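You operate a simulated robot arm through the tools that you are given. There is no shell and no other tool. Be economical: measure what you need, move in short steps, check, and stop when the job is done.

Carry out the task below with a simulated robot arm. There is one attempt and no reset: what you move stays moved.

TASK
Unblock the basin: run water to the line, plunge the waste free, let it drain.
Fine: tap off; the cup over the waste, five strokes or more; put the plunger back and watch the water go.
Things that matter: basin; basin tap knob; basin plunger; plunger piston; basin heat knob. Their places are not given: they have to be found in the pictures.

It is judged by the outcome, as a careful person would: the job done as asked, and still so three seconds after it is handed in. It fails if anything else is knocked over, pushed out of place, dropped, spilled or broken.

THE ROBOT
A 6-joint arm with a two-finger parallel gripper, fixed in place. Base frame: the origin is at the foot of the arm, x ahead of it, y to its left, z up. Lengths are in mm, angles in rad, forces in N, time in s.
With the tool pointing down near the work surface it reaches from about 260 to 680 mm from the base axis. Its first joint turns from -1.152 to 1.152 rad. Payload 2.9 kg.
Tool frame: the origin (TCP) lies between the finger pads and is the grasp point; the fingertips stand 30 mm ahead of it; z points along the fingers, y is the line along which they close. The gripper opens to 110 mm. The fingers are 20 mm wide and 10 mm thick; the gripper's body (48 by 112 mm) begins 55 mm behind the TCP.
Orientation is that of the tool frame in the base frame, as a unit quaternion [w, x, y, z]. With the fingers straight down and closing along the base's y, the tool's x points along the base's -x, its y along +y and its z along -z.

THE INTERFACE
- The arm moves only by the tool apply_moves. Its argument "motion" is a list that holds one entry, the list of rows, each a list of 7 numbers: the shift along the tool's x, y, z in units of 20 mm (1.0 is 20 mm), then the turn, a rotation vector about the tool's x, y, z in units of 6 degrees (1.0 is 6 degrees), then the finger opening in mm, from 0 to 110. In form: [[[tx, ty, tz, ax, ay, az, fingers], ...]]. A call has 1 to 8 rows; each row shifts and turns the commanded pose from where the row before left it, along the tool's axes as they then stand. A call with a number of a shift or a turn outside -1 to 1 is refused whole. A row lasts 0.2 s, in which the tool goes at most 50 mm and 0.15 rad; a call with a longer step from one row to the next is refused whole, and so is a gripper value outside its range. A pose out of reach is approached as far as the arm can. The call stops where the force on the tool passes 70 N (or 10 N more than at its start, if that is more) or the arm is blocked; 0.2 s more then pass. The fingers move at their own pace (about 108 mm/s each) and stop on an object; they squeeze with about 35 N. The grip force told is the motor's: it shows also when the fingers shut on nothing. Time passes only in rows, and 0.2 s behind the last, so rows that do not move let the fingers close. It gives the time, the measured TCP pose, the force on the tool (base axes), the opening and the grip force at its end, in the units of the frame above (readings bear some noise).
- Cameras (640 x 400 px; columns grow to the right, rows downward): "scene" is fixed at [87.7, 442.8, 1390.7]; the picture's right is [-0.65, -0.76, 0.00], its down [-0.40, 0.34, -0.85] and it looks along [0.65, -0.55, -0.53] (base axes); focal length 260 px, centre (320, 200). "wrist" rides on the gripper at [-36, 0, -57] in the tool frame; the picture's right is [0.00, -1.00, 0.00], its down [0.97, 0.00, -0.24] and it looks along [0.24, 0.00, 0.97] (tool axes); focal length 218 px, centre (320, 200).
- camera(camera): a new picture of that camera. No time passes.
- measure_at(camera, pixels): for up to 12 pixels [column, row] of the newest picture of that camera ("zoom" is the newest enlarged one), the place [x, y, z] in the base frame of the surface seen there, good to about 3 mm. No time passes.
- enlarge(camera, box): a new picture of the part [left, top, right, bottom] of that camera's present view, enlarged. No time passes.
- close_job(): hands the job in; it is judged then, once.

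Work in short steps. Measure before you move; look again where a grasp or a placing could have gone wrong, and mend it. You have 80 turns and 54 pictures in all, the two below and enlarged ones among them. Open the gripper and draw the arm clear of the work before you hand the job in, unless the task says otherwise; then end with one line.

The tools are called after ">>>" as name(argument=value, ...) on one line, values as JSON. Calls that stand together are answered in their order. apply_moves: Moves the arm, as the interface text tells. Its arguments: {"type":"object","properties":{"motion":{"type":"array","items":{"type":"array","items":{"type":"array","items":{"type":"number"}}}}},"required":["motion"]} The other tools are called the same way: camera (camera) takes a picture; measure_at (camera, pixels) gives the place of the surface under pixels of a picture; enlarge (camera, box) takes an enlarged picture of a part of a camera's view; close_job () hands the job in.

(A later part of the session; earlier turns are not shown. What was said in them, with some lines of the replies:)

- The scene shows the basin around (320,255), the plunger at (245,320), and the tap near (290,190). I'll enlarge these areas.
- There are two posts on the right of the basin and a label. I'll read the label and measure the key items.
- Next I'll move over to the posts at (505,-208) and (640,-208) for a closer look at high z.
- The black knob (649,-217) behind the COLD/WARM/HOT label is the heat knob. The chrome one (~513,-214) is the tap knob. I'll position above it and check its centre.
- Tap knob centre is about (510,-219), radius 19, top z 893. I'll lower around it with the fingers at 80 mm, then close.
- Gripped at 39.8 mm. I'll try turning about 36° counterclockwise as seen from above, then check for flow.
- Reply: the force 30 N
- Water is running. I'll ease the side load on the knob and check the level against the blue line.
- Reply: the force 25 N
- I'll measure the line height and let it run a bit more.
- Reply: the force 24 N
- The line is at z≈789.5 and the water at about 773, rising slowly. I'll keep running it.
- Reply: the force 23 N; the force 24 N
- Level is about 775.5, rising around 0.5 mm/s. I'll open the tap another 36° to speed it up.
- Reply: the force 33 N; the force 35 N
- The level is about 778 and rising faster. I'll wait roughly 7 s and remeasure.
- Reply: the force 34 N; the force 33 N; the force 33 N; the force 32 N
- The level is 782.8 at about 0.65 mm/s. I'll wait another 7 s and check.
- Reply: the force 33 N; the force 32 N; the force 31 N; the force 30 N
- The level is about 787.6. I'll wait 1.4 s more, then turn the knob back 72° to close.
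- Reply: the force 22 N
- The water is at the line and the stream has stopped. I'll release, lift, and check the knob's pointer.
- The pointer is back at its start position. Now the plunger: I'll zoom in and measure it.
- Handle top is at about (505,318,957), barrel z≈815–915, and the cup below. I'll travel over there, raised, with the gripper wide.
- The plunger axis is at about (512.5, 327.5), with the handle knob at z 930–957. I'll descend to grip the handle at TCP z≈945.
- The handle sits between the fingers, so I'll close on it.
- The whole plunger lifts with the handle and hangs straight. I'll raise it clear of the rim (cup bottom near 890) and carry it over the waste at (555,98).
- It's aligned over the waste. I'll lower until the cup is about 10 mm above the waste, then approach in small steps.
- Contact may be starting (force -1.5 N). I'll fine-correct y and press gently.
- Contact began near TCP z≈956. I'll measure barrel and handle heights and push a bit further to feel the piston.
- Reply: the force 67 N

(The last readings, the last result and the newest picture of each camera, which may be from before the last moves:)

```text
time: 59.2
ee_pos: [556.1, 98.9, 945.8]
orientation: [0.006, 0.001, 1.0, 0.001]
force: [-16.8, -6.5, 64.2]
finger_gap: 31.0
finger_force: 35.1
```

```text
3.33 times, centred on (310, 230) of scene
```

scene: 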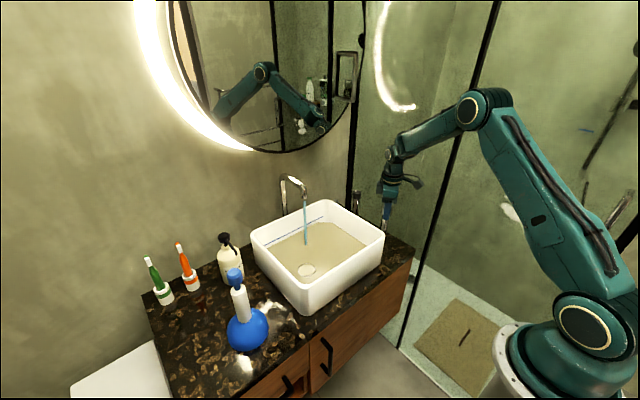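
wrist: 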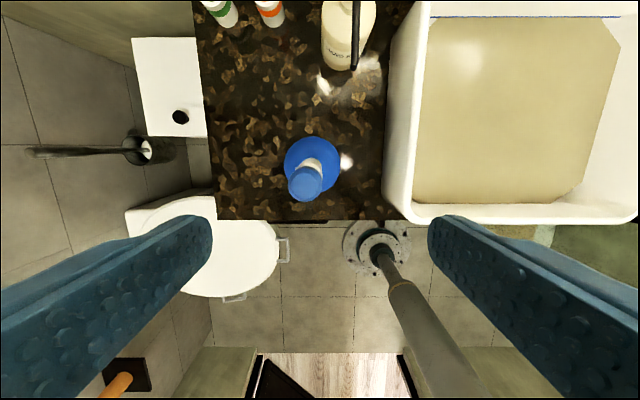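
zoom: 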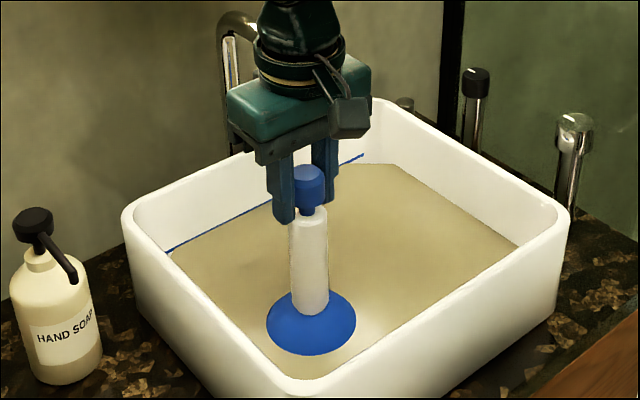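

A hard stop came at TCP 945.8 (64 N). I'll measure the handle and barrel now to see what moved, then back off.

>>> measure_at(camera="zoom", pixels=[[312, 172], [312, 180], [310, 195], [308, 208], [312, 220], [310, 240], [310, 290], [312, 350]])

>>> apply_moves(motion=[[[0, 0, -0.2, 0, 0, 0, 20], [0, 0, -0.2, 0, 0, 0, 20], [0, 0, -0.2, 0, 0, 0, 20]]])

>>> enlarge(camera="scene", box=[280, 190, 340, 240])

>>> measure_at(camera="zoom", pixels=[[325, 80], [325, 110], [325, 140], [325, 160], [325, 180], [325, 200], [325, 220], [325, 240], [325, 260], [325, 280]])

```text
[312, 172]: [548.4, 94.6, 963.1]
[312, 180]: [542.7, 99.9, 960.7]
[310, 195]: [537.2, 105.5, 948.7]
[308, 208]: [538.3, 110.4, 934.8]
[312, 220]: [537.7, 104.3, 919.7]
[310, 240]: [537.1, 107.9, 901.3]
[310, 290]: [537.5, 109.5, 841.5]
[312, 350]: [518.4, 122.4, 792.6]
```

```text
time: 60.0
ee_pos: [556.2, 97.3, 948.4]
orientation: [0.0, 0.0, 1.0, 0.001]
force: [5.8, -1.9, 6.1]
finger_gap: 30.8
finger_force: 35.0
```

```text
8.00 times, centred on (310, 215) of scene
```

zoom: 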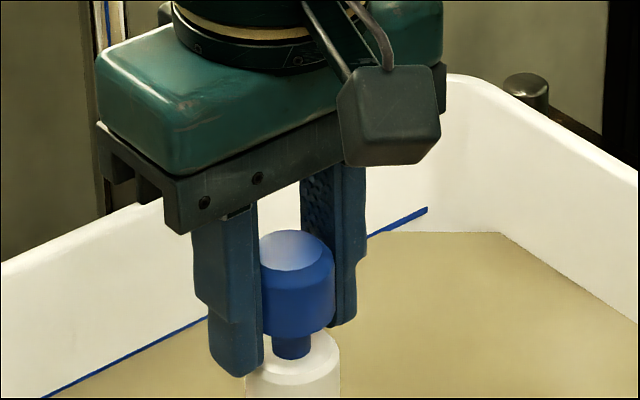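

```text
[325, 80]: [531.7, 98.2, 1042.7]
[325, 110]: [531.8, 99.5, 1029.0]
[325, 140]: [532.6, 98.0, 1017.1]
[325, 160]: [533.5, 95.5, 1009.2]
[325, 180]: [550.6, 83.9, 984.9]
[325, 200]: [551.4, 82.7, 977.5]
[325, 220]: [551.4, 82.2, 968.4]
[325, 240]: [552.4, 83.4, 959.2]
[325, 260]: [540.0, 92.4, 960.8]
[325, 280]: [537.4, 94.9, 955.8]
```

The fingertips, gripping low on the handle, hit the barrel top. I'll measure the handle top, then regrip higher to leave room for the stroke.

>>> measure_at(camera="zoom", pixels=[[290, 245], [300, 255], [290, 260], [295, 290], [295, 325], [293, 348], [290, 375], [310, 390], [325, 350], [237, 365]])

>>> apply_moves(motion=[[[0, 0, 0, 0, 0, 0, 40], [0, 0, 0, 0, 0, 0, 50], [0, 0, 0, 0, 0, 0, 50]]])

>>> enlarge(camera="scene", box=[280, 190, 340, 240])

>>> measure_at(camera="zoom", pixels=[[290, 245], [300, 255], [290, 260], [295, 290], [295, 325], [293, 348], [290, 375], [310, 390], [325, 350], [310, 250]])

```text
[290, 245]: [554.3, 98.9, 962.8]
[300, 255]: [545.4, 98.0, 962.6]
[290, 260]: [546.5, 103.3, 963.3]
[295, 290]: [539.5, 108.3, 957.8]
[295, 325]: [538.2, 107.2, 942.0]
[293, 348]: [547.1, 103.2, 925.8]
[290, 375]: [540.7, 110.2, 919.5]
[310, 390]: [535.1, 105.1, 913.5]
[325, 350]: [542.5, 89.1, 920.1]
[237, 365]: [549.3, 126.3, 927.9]
```

```text
time: 60.8
ee_pos: [555.1, 99.3, 948.6]
orientation: [0.0, 0.0, 1.0, 0.0]
force: [-0.2, 0.1, -0.4]
finger_gap: 50.0
finger_force: 0.1
```

```text
8.00 times, centred on (310, 215) of scene
```

zoom: 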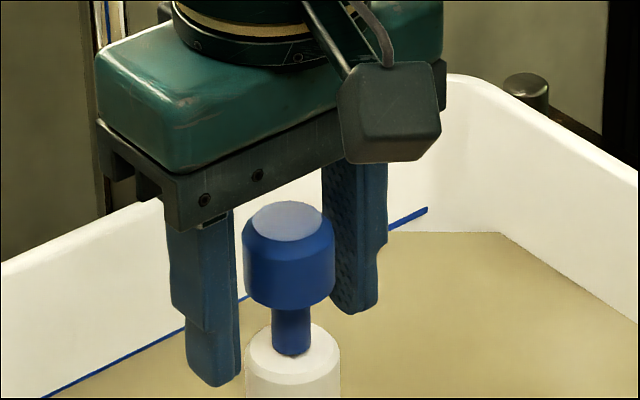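

```text
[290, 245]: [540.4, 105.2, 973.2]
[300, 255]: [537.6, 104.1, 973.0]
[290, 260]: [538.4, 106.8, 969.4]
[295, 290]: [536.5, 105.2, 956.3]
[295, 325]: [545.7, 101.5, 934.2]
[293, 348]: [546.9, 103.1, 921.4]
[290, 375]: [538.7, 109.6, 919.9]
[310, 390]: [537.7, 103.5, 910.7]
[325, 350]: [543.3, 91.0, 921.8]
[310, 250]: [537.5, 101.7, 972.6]
```

The piston is spring-loaded: on release the handle popped up to about 976. I'll regrip only its upper part (TCP ≈ 992) so the full stroke is clear.

>>> apply_moves(motion=[[[0, 0, -1, 0, 0, 0, 60], [0, 0, -1, 0, 0, 0, 60], [0, 0, -0.15, 0, 0, 0, 60], [0, 0, 0, 0, 0, 0, 40], [0, 0, 0, 0, 0, 0, 20], [0, 0, 0, 0, 0, 0, 20], [0, 0, 0, 0, 0, 0, 20]]])

>>> enlarge(camera="scene", box=[280, 190, 340, 240])

>>> measure_at(camera="zoom", pixels=[[290, 210], [280, 220], [300, 225], [290, 250], [290, 300], [293, 340], [290, 375]])

```text
time: 62.4
ee_pos: [555.1, 98.6, 993.3]
orientation: [0.0, 0.0, 1.0, 0.0]
force: [0.6, -1.0, 1.1]
finger_gap: 29.2
finger_force: 34.4
```

```text
8.00 times, centred on (310, 215) of scene
```

zoom: 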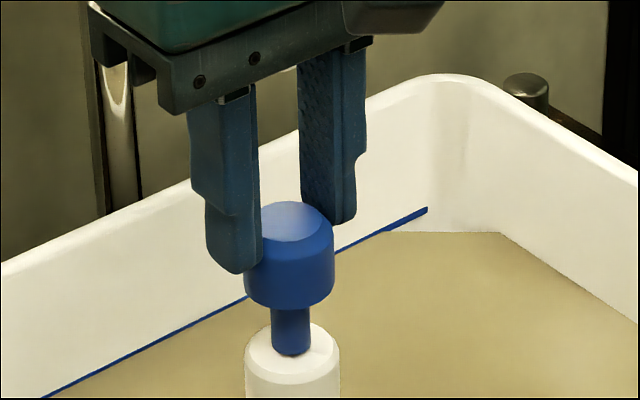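

```text
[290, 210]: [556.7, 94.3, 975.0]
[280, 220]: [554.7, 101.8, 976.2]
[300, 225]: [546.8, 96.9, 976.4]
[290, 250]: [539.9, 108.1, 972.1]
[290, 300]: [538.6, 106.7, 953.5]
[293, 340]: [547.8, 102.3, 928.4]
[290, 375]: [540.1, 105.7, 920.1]
```

It's gripped on the upper part. First stroke: push down about 20 mm and read the force.

>>> apply_moves(motion=[[[0, 0, 0.4, 0, 0, 0, 20], [0, 0, 0.4, 0, 0, 0, 20], [0, 0, 0.2, 0, 0, 0, 20]]])

>>> enlarge(camera="scene", box=[280, 190, 340, 240])

>>> measure_at(camera="zoom", pixels=[[290, 248], [280, 255], [300, 260], [290, 300], [293, 340], [290, 375]])

```text
time: 63.2
ee_pos: [557.1, 99.0, 974.1]
orientation: [0.001, -0.001, 1.0, 0.0]
force: [-4.4, -2.7, 9.0]
finger_gap: 29.9
finger_force: 34.8
```

```text
8.00 times, centred on (310, 215) of scene
```

zoom: 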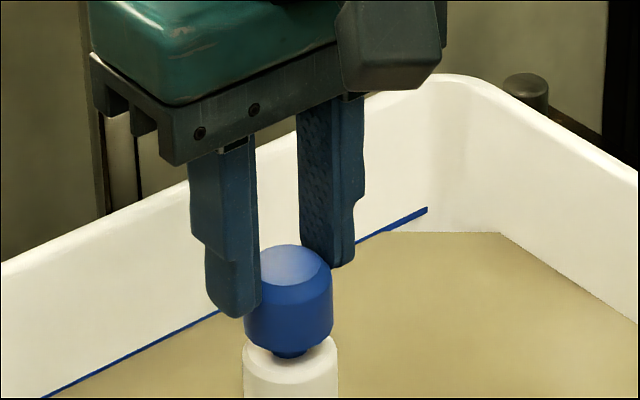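

```text
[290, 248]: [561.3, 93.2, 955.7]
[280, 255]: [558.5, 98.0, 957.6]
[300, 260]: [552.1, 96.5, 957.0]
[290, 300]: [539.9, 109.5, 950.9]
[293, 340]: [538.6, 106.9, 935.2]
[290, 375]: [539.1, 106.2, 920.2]
```

The stroke compresses about 19 mm without slipping, at 9 N. Now repeated strokes, up 21 mm and down 21 mm.

>>> apply_moves(motion=[[[0, 0, 0.1, 0, 0, 0, 20], [0, 0, -0.5, 0, 0, 0, 20], [0, 0, -0.55, 0, 0, 0, 20], [0, 0, 0, 0, 0, 0, 20], [0, 0, 0.5, 0, 0, 0, 20], [0, 0, 0.55, 0, 0, 0, 20], [0, 0, 0, 0, 0, 0, 20]]])

>>> apply_moves(motion=[[[0, 0, -0.5, 0, 0, 0, 20], [0, 0, -0.55, 0, 0, 0, 20], [0, 0, 0, 0, 0, 0, 20], [0, 0, 0.5, 0, 0, 0, 20], [0, 0, 0.55, 0, 0, 0, 20], [0, 0, 0, 0, 0, 0, 20]]])

>>> apply_moves(motion=[[[0, 0, -0.5, 0, 0, 0, 20], [0, 0, -0.55, 0, 0, 0, 20], [0, 0, 0, 0, 0, 0, 20], [0, 0, 0.5, 0, 0, 0, 20], [0, 0, 0.55, 0, 0, 0, 20], [0, 0, 0, 0, 0, 0, 20]]])

>>> enlarge(camera="scene", box=[250, 170, 390, 310])

>>> measure_at(camera="zoom", pixels=[[340, 200], [380, 200], [350, 250], [330, 220], [360, 220]])

```text
time: 64.8
ee_pos: [555.2, 99.3, 972.5]
orientation: [0.003, 0.0, 1.0, 0.0]
force: [2.0, 2.6, 17.3]
finger_gap: 29.5
finger_force: 35.2
```

```text
time: 66.2
ee_pos: [555.1, 98.1, 970.3]
orientation: [0.001, 0.0, 1.0, 0.0]
force: [-9.4, 1.4, 25.2]
finger_gap: 29.8
finger_force: 34.8
```

```text
time: 67.6
ee_pos: [555.4, 99.2, 970.7]
orientation: [0.002, 0.001, 1.0, 0.0]
force: [-2.4, -4.9, 22.0]
finger_gap: 30.1
finger_force: 34.9
```

```text
2.86 times, centred on (320, 240) of scene
```

zoom: 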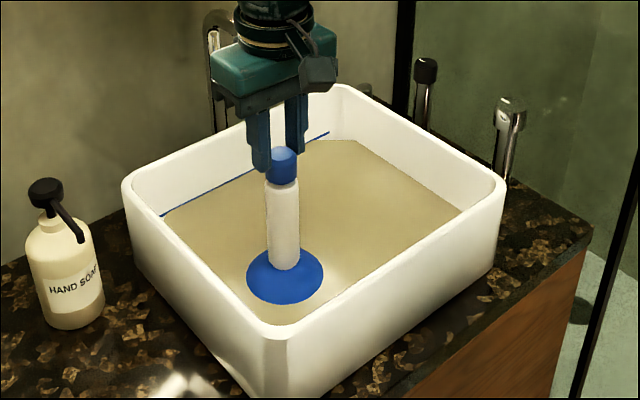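

```text
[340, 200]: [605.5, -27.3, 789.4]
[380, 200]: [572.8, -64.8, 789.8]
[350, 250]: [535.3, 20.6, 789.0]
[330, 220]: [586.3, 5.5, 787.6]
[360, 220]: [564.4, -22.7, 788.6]
```

Four strokes are done and the level is still at the line. I'll do four more.

>>> apply_moves(motion=[[[0, 0, -0.5, 0, 0, 0, 20], [0, 0, -0.55, 0, 0, 0, 20], [0, 0, 0, 0, 0, 0, 20], [0, 0, 0.5, 0, 0, 0, 20], [0, 0, 0.55, 0, 0, 0, 20], [0, 0, 0, 0, 0, 0, 20]]])

>>> apply_moves(motion=[[[0, 0, -0.5, 0, 0, 0, 20], [0, 0, -0.55, 0, 0, 0, 20], [0, 0, 0, 0, 0, 0, 20], [0, 0, 0.5, 0, 0, 0, 20], [0, 0, 0.55, 0, 0, 0, 20], [0, 0, 0, 0, 0, 0, 20]]])

>>> apply_moves(motion=[[[0, 0, -0.5, 0, 0, 0, 20], [0, 0, -0.55, 0, 0, 0, 20], [0, 0, 0, 0, 0, 0, 20], [0, 0, 0.5, 0, 0, 0, 20], [0, 0, 0.55, 0, 0, 0, 20], [0, 0, 0, 0, 0, 0, 20]]])

>>> apply_moves(motion=[[[0, 0, -0.5, 0, 0, 0, 20], [0, 0, -0.55, 0, 0, 0, 20], [0, 0, 0, 0, 0, 0, 20], [0, 0, 0.5, 0, 0, 0, 20], [0, 0, 0.55, 0, 0, 0, 20], [0, 0, 0, 0, 0, 0, 20], [0, 0, -0.5, 0, 0, 0, 20], [0, 0, -0.55, 0, 0, 0, 20]]])

>>> enlarge(camera="scene", box=[250, 170, 390, 310])

>>> measure_at(camera="zoom", pixels=[[340, 200], [380, 200], [350, 250], [330, 220], [360, 220], [285, 132], [285, 250]])

```text
time: 69.0
ee_pos: [555.4, 99.0, 970.2]
orientation: [0.001, -0.001, 1.0, -0.001]
force: [-9.1, -3.3, 24.7]
finger_gap: 30.1
finger_force: 34.8
```

```text
time: 70.4
ee_pos: [554.8, 98.2, 971.0]
orientation: [0.0, 0.0, 1.0, 0.0]
force: [-5.1, -0.9, 18.7]
finger_gap: 30.0
finger_force: 35.4
```

```text
time: 71.8
ee_pos: [556.2, 99.2, 970.5]
orientation: [-0.001, 0.0, 1.0, -0.001]
force: [-4.1, -2.3, 12.3]
finger_gap: 29.6
finger_force: 35.7
```

```text
time: 73.6
ee_pos: [555.3, 97.4, 990.1]
orientation: [0.001, 0.0, 1.0, 0.0]
force: [2.7, 0.1, 0.2]
finger_gap: 29.7
finger_force: 35.2
```

```text
2.86 times, centred on (320, 240) of scene
```

zoom: 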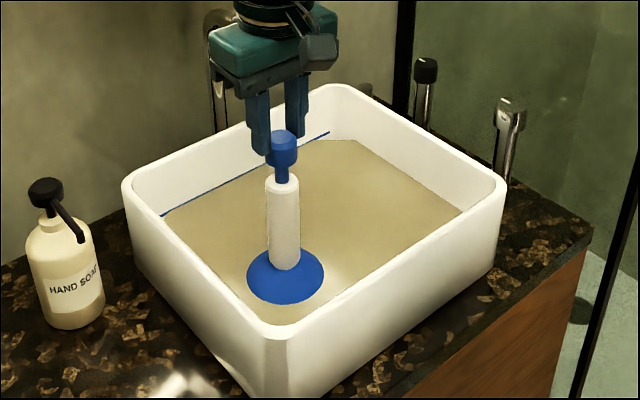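

```text
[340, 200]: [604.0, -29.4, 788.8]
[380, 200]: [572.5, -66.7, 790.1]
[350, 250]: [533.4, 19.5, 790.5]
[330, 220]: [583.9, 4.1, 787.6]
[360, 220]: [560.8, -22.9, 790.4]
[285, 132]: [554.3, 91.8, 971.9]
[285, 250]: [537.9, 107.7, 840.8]
```

Eight strokes are done, with the cup still covering the waste. I'll lift slowly within the basin and see whether the water starts to drain.

>>> apply_moves(motion=[[[0, 0, -0.3, 0, 0, 0, 20], [0, 0, -0.5, 0, 0, 0, 20], [0, 0, -0.7, 0, 0, 0, 20], [0, 0, -1, 0, 0, 0, 20], [0, 0, -1, 0, 0, 0, 20], [0, 0, 0, 0, 0, 0, 20], [0, 0, 0, 0, 0, 0, 20], [0, 0, 0, 0, 0, 0, 20]]])

>>> apply_moves(motion=[[[0, 0, 0, 0, 0, 0, 20], [0, 0, 0, 0, 0, 0, 20], [0, 0, 0, 0, 0, 0, 20], [0, 0, 0, 0, 0, 0, 20], [0, 0, 0, 0, 0, 0, 20], [0, 0, 0, 0, 0, 0, 20], [0, 0, 0, 0, 0, 0, 20], [0, 0, 0, 0, 0, 0, 20]]])

>>> enlarge(camera="scene", box=[250, 170, 390, 310])

>>> measure_at(camera="zoom", pixels=[[340, 200], [380, 200], [350, 250], [330, 220], [360, 220]])

```text
time: 75.4
ee_pos: [552.4, 95.3, 1062.9]
orientation: [0.0, 0.0, 1.0, 0.0]
force: [0.2, -0.6, -2.4]
finger_gap: 30.0
finger_force: 35.6
```

```text
time: 77.2
ee_pos: [552.8, 96.4, 1061.7]
orientation: [0.0, 0.0, 1.0, 0.0]
force: [0.0, 0.1, -1.8]
finger_gap: 30.1
finger_force: 34.9
```

```text
2.86 times, centred on (320, 240) of scene
```

zoom: 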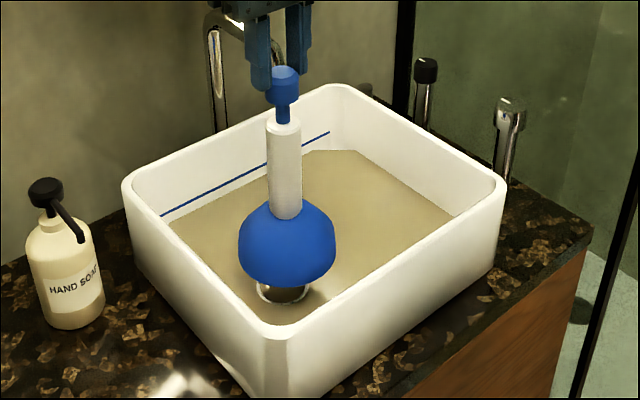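

```text
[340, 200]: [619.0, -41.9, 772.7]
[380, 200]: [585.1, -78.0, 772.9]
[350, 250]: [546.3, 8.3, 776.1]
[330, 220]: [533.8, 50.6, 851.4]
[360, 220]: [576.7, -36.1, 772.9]
```

The waste is free: level is down to about 773. I'll raise the plunger clear of the rim and carry it back to its spot at (512.5,327.5).

>>> apply_moves(motion=[[[0, 0, -1, 0, 0, 0, 20], [0, 0, -1, 0, 0, 0, 20], [0, 0, -1, 0, 0, 0, 20], [0, 0, -0.7, 0, 0, 0, 20], [0, 0, 0, 0, 0, 0, 20], [0, 0, 0, 0, 0, 0, 20], [0, 0, 0, 0, 0, 0, 20], [0, 0, 0, 0, 0, 0, 20]]])

>>> apply_moves(motion=[[[0.2, 0.5, 0, 0, 0, 0, 20], [0.2, 1, 0, 0, 0, 0, 20], [0.2, 1, 0, 0, 0, 0, 20], [0.2, 1, 0, 0, 0, 0, 20], [0.2, 1, 0, 0, 0, 0, 20], [0.2, 1, 0, 0, 0, 0, 20], [0.2, 1, 0, 0, 0, 0, 20], [0.2, 1, 0, 0, 0, 0, 20]]])

>>> apply_moves(motion=[[[0.2, 1, 0, 0, 0, 0, 20], [0.2, 1, 0, 0, 0, 0, 20], [0, 1, 0, 0, 0, 0, 20], [0, 1, 0, 0, 0, 0, 20], [0, 0, 0, 0, 0, 0, 20]]])

>>> camera(camera="scene")

```text
time: 79.0
ee_pos: [554.4, 98.1, 1134.3]
orientation: [0.0, 0.0, 1.0, 0.0]
force: [0.7, 0.2, -2.3]
finger_gap: 29.7
finger_force: 34.8
```

```text
time: 80.8
ee_pos: [522.9, 251.2, 1134.2]
orientation: [0.0, 0.0, 1.0, 0.0]
force: [-0.6, 0.5, -2.9]
finger_gap: 29.8
finger_force: 34.9
```

```text
time: 82.0
ee_pos: [516.3, 329.4, 1135.0]
orientation: [0.001, 0.0, 1.0, 0.0]
force: [-1.0, 0.3, -2.8]
finger_gap: 29.7
finger_force: 35.3
```

```text
17 pictures are left
```

scene: 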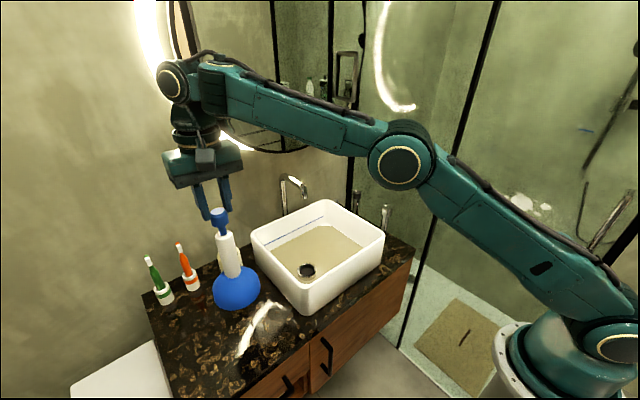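

Draining well. Now I'll lower the plunger to about 10 mm above the counter, then descend gently.

>>> apply_moves(motion=[[[0.1, -0.08, 1, 0, 0, 0, 20], [0, 0, 1, 0, 0, 0, 20], [0, 0, 1, 0, 0, 0, 20], [0, 0, 1, 0, 0, 0, 20], [0, 0, 1, 0, 0, 0, 20], [0, 0, 1, 0, 0, 0, 20], [0, 0, 0.7, 0, 0, 0, 20], [0, 0, 0.5, 0, 0, 0, 20]]])

>>> enlarge(camera="scene", box=[165, 220, 285, 360])

>>> measure_at(camera="zoom", pixels=[[345, 140], [345, 150], [350, 180]])

```text
time: 83.8
ee_pos: [513.7, 328.7, 990.1]
orientation: [0.0, 0.001, 1.0, 0.001]
force: [0.8, 0.2, -3.3]
finger_gap: 30.1
finger_force: 35.2
```

```text
2.86 times, centred on (225, 290) of scene
```

zoom: 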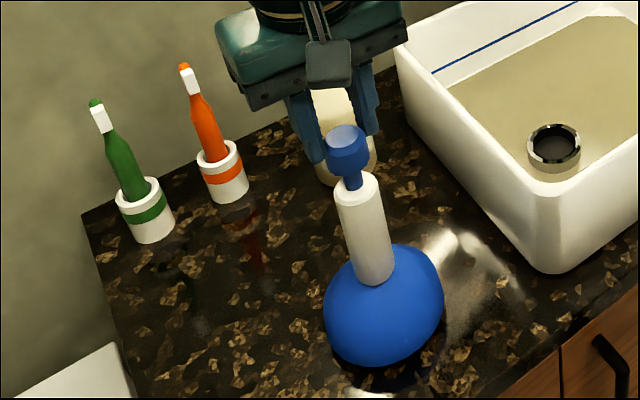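

```text
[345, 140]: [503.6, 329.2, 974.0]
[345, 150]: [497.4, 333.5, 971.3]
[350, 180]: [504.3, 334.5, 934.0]
```

About 16 mm of drop remains, so I'll step down gently to contact.

>>> apply_moves(motion=[[[0, 0, 0.3, 0, 0, 0, 20], [0, 0, 0.25, 0, 0, 0, 20], [0, 0, 0.1, 0, 0, 0, 20]]])

>>> apply_moves(motion=[[[0, 0, 0.1, 0, 0, 0, 20], [0, 0, 0.05, 0, 0, 0, 20]]])

```text
time: 84.6
ee_pos: [512.9, 328.3, 979.1]
orientation: [0.0, 0.0, 1.0, 0.0]
force: [-0.8, -0.6, 0.6]
finger_gap: 29.6
finger_force: 34.8
```

```text
time: 85.2
ee_pos: [513.9, 327.1, 974.5]
orientation: [0.0, -0.001, 1.0, 0.001]
force: [-1.6, 2.8, 2.0]
finger_gap: 29.6
finger_force: 35.2
```

Contact is made (+2 N instead of -3 N). I'll release and lift straight up.

>>> apply_moves(motion=[[[0, 0, 0, 0, 0, 0, 40], [0, 0, 0, 0, 0, 0, 70], [0, 0, 0, 0, 0, 0, 80], [0, 0, -1, 0, 0, 0, 80], [0, 0, -1, 0, 0, 0, 80], [0, 0, -1, 0, 0, 0, 80], [0, 0, -1, 0, 0, 0, 80], [0, 0, -1, 0, 0, 0, 80]]])

>>> apply_moves(motion=[[[1, -0.5, -1, 0, 0, 0, 80], [1, -0.5, -1, 0, 0, 0, 80], [1, -0.5, -1, 0, 0, 0, 80], [1, -0.5, -1, 0, 0, 0, 80], [1, -0.5, -1, 0, 0, 0, 80], [1, -0.5, -1, 0, 0, 0, 80], [1, -0.5, 0, 0, 0, 0, 80], [0, 0, 0, 0, 0, 0, 80]]])

>>> camera(camera="scene")

>>> enlarge(camera="scene", box=[200, 170, 400, 350])

>>> measure_at(camera="scene", pixels=[[320, 240], [330, 235], [340, 245], [307, 270], [300, 262], [236, 272], [330, 256]])

```text
time: 87.0
ee_pos: [515.8, 328.1, 1077.2]
orientation: [0.001, -0.001, 1.0, 0.0]
force: [0.0, -0.1, -0.3]
finger_gap: 80.1
finger_force: 0.0
```

```text
time: 88.8
ee_pos: [375.6, 258.4, 1197.3]
orientation: [0.0, 0.0, 1.0, 0.0]
force: [-0.3, -0.1, 0.4]
finger_gap: 80.2
finger_force: 0.1
```

```text
15 pictures are left
```

scene: 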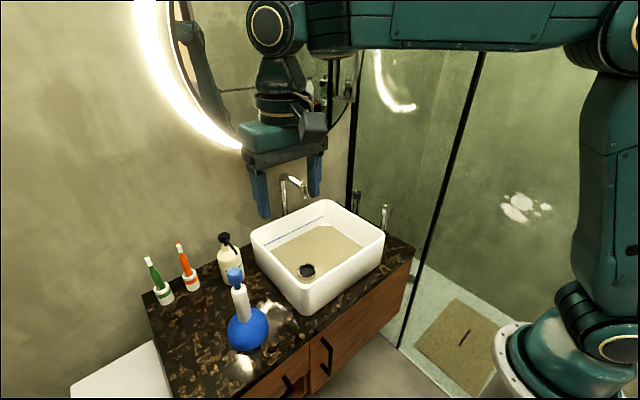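

```text
2.22 times, centred on (300, 260) of scene
```

zoom: 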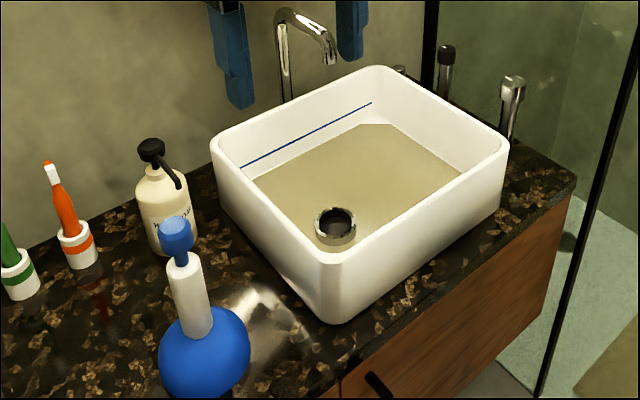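

```text
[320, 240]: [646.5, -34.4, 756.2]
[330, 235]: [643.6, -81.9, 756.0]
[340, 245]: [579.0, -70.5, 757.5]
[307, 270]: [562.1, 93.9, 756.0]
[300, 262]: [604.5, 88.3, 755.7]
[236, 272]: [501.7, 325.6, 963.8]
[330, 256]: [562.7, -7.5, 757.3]
```

The plunger is back and the level is about 756. I'll wait and see if it falls further.

>>> apply_moves(motion=[[[0, 0, 0, 0, 0, 0, 80], [0, 0, 0, 0, 0, 0, 80], [0, 0, 0, 0, 0, 0, 80], [0, 0, 0, 0, 0, 0, 80], [0, 0, 0, 0, 0, 0, 80], [0, 0, 0, 0, 0, 0, 80], [0, 0, 0, 0, 0, 0, 80], [0, 0, 0, 0, 0, 0, 80]]])

>>> apply_moves(motion=[[[0, 0, 0, 0, 0, 0, 80], [0, 0, 0, 0, 0, 0, 80], [0, 0, 0, 0, 0, 0, 80], [0, 0, 0, 0, 0, 0, 80], [0, 0, 0, 0, 0, 0, 80], [0, 0, 0, 0, 0, 0, 80], [0, 0, 0, 0, 0, 0, 80], [0, 0, 0, 0, 0, 0, 80]]])

>>> apply_moves(motion=[[[0, 0, 0, 0, 0, 0, 80], [0, 0, 0, 0, 0, 0, 80], [0, 0, 0, 0, 0, 0, 80], [0, 0, 0, 0, 0, 0, 80], [0, 0, 0, 0, 0, 0, 80], [0, 0, 0, 0, 0, 0, 80], [0, 0, 0, 0, 0, 0, 80], [0, 0, 0, 0, 0, 0, 80]]])

>>> apply_moves(motion=[[[0, 0, 0, 0, 0, 0, 80], [0, 0, 0, 0, 0, 0, 80], [0, 0, 0, 0, 0, 0, 80], [0, 0, 0, 0, 0, 0, 80], [0, 0, 0, 0, 0, 0, 80], [0, 0, 0, 0, 0, 0, 80], [0, 0, 0, 0, 0, 0, 80], [0, 0, 0, 0, 0, 0, 80]]])

>>> enlarge(camera="scene", box=[240, 170, 400, 310])

>>> measure_at(camera="scene", pixels=[[320, 240], [330, 235], [340, 245], [307, 270], [300, 262], [330, 256]])

```text
time: 90.6
ee_pos: [375.3, 258.1, 1197.5]
orientation: [0.0, -0.001, 1.0, 0.001]
force: [0.0, -0.1, 0.4]
finger_gap: 79.8
finger_force: 0.0
```

```text
time: 92.4
ee_pos: [375.6, 258.8, 1196.2]
orientation: [0.0, 0.0, 1.0, 0.001]
force: [-0.4, 0.6, -0.7]
finger_gap: 79.8
finger_force: 0.1
```

```text
time: 94.2
ee_pos: [374.7, 258.2, 1197.6]
orientation: [0.0, 0.0, 1.0, 0.0]
force: [0.0, 0.4, -0.3]
finger_gap: 80.2
finger_force: 0.1
```

```text
time: 96.0
ee_pos: [375.0, 258.0, 1196.7]
orientation: [0.0, 0.0, 1.0, 0.0]
force: [0.0, -0.5, -0.8]
finger_gap: 79.9
finger_force: 0.0
```

```text
2.86 times, centred on (320, 240) of scene
```

zoom: 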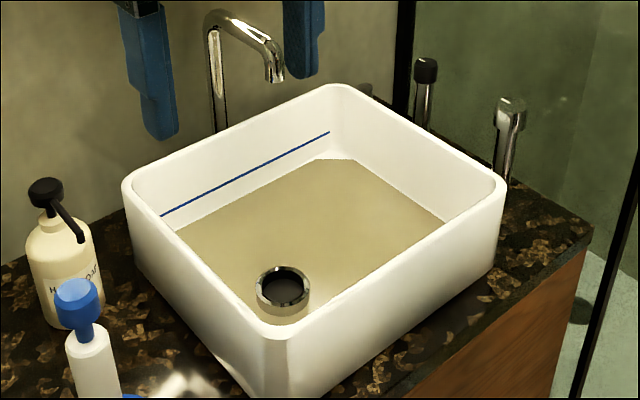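

```text
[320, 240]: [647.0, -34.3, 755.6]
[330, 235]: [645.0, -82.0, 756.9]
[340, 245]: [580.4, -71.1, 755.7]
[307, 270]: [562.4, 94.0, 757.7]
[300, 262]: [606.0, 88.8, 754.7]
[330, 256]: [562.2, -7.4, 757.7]
```

The level reads the same 756, which matches the basin floor (corner earlier measured 756). One more wait and a close look to confirm nothing is changing.

>>> apply_moves(motion=[[[0, 0, 0, 0, 0, 0, 80], [0, 0, 0, 0, 0, 0, 80], [0, 0, 0, 0, 0, 0, 80], [0, 0, 0, 0, 0, 0, 80], [0, 0, 0, 0, 0, 0, 80], [0, 0, 0, 0, 0, 0, 80], [0, 0, 0, 0, 0, 0, 80], [0, 0, 0, 0, 0, 0, 80]]])

>>> apply_moves(motion=[[[0, 0, 0, 0, 0, 0, 80], [0, 0, 0, 0, 0, 0, 80], [0, 0, 0, 0, 0, 0, 80], [0, 0, 0, 0, 0, 0, 80], [0, 0, 0, 0, 0, 0, 80], [0, 0, 0, 0, 0, 0, 80], [0, 0, 0, 0, 0, 0, 80], [0, 0, 0, 0, 0, 0, 80]]])

>>> apply_moves(motion=[[[0, 0, 0, 0, 0, 0, 80], [0, 0, 0, 0, 0, 0, 80], [0, 0, 0, 0, 0, 0, 80], [0, 0, 0, 0, 0, 0, 80], [0, 0, 0, 0, 0, 0, 80], [0, 0, 0, 0, 0, 0, 80], [0, 0, 0, 0, 0, 0, 80], [0, 0, 0, 0, 0, 0, 80]]])

>>> enlarge(camera="scene", box=[270, 210, 380, 300])

>>> camera(camera="wrist")

>>> measure_at(camera="wrist", pixels=[[460, 60], [480, 90], [520, 60]])

```text
time: 97.8
ee_pos: [375.0, 257.7, 1195.7]
orientation: [0.0, 0.001, 1.0, 0.0]
force: [-0.6, -0.4, -0.8]
finger_gap: 80.1
finger_force: 0.1
```

```text
time: 99.6
ee_pos: [375.4, 258.3, 1195.7]
orientation: [0.0, 0.0, 1.0, 0.0]
force: [-0.4, 0.1, 1.1]
finger_gap: 80.1
finger_force: 0.1
```

```text
time: 101.4
ee_pos: [375.5, 257.9, 1196.4]
orientation: [-0.001, 0.0, 1.0, 0.001]
force: [0.3, -0.8, 1.3]
finger_gap: 80.0
finger_force: 0.0
```

```text
4.44 times, centred on (325, 255) of scene
```

zoom: 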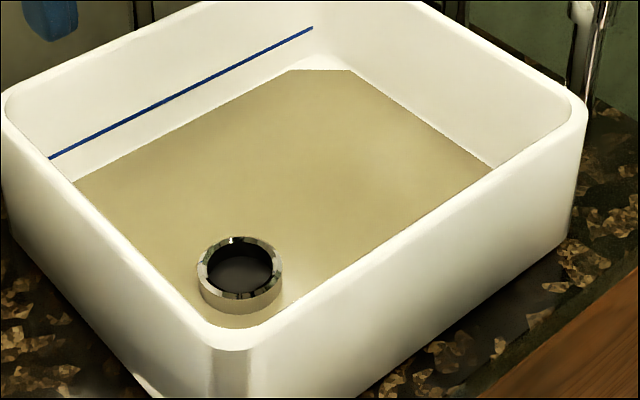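

```text
11 pictures are left
```

wrist: 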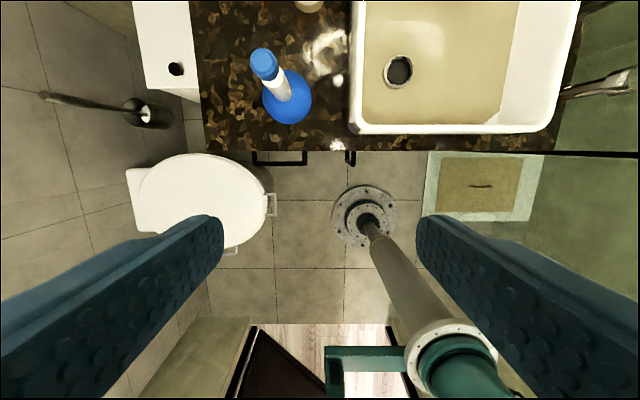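

```text
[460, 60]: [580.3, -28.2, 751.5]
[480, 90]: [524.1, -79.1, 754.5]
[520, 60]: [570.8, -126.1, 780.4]
```

The basin is drained and steady at floor level, the tap is off, the plunger is upright in its place, and the arm is clear. Handing in.

>>> close_job()

```text
The job is handed in.
```

The basin is unblocked: I ran water to the line and shut the tap. Eight strokes over the waste freed it, and the water drained away. The plunger is back in its place and the arm is clear.
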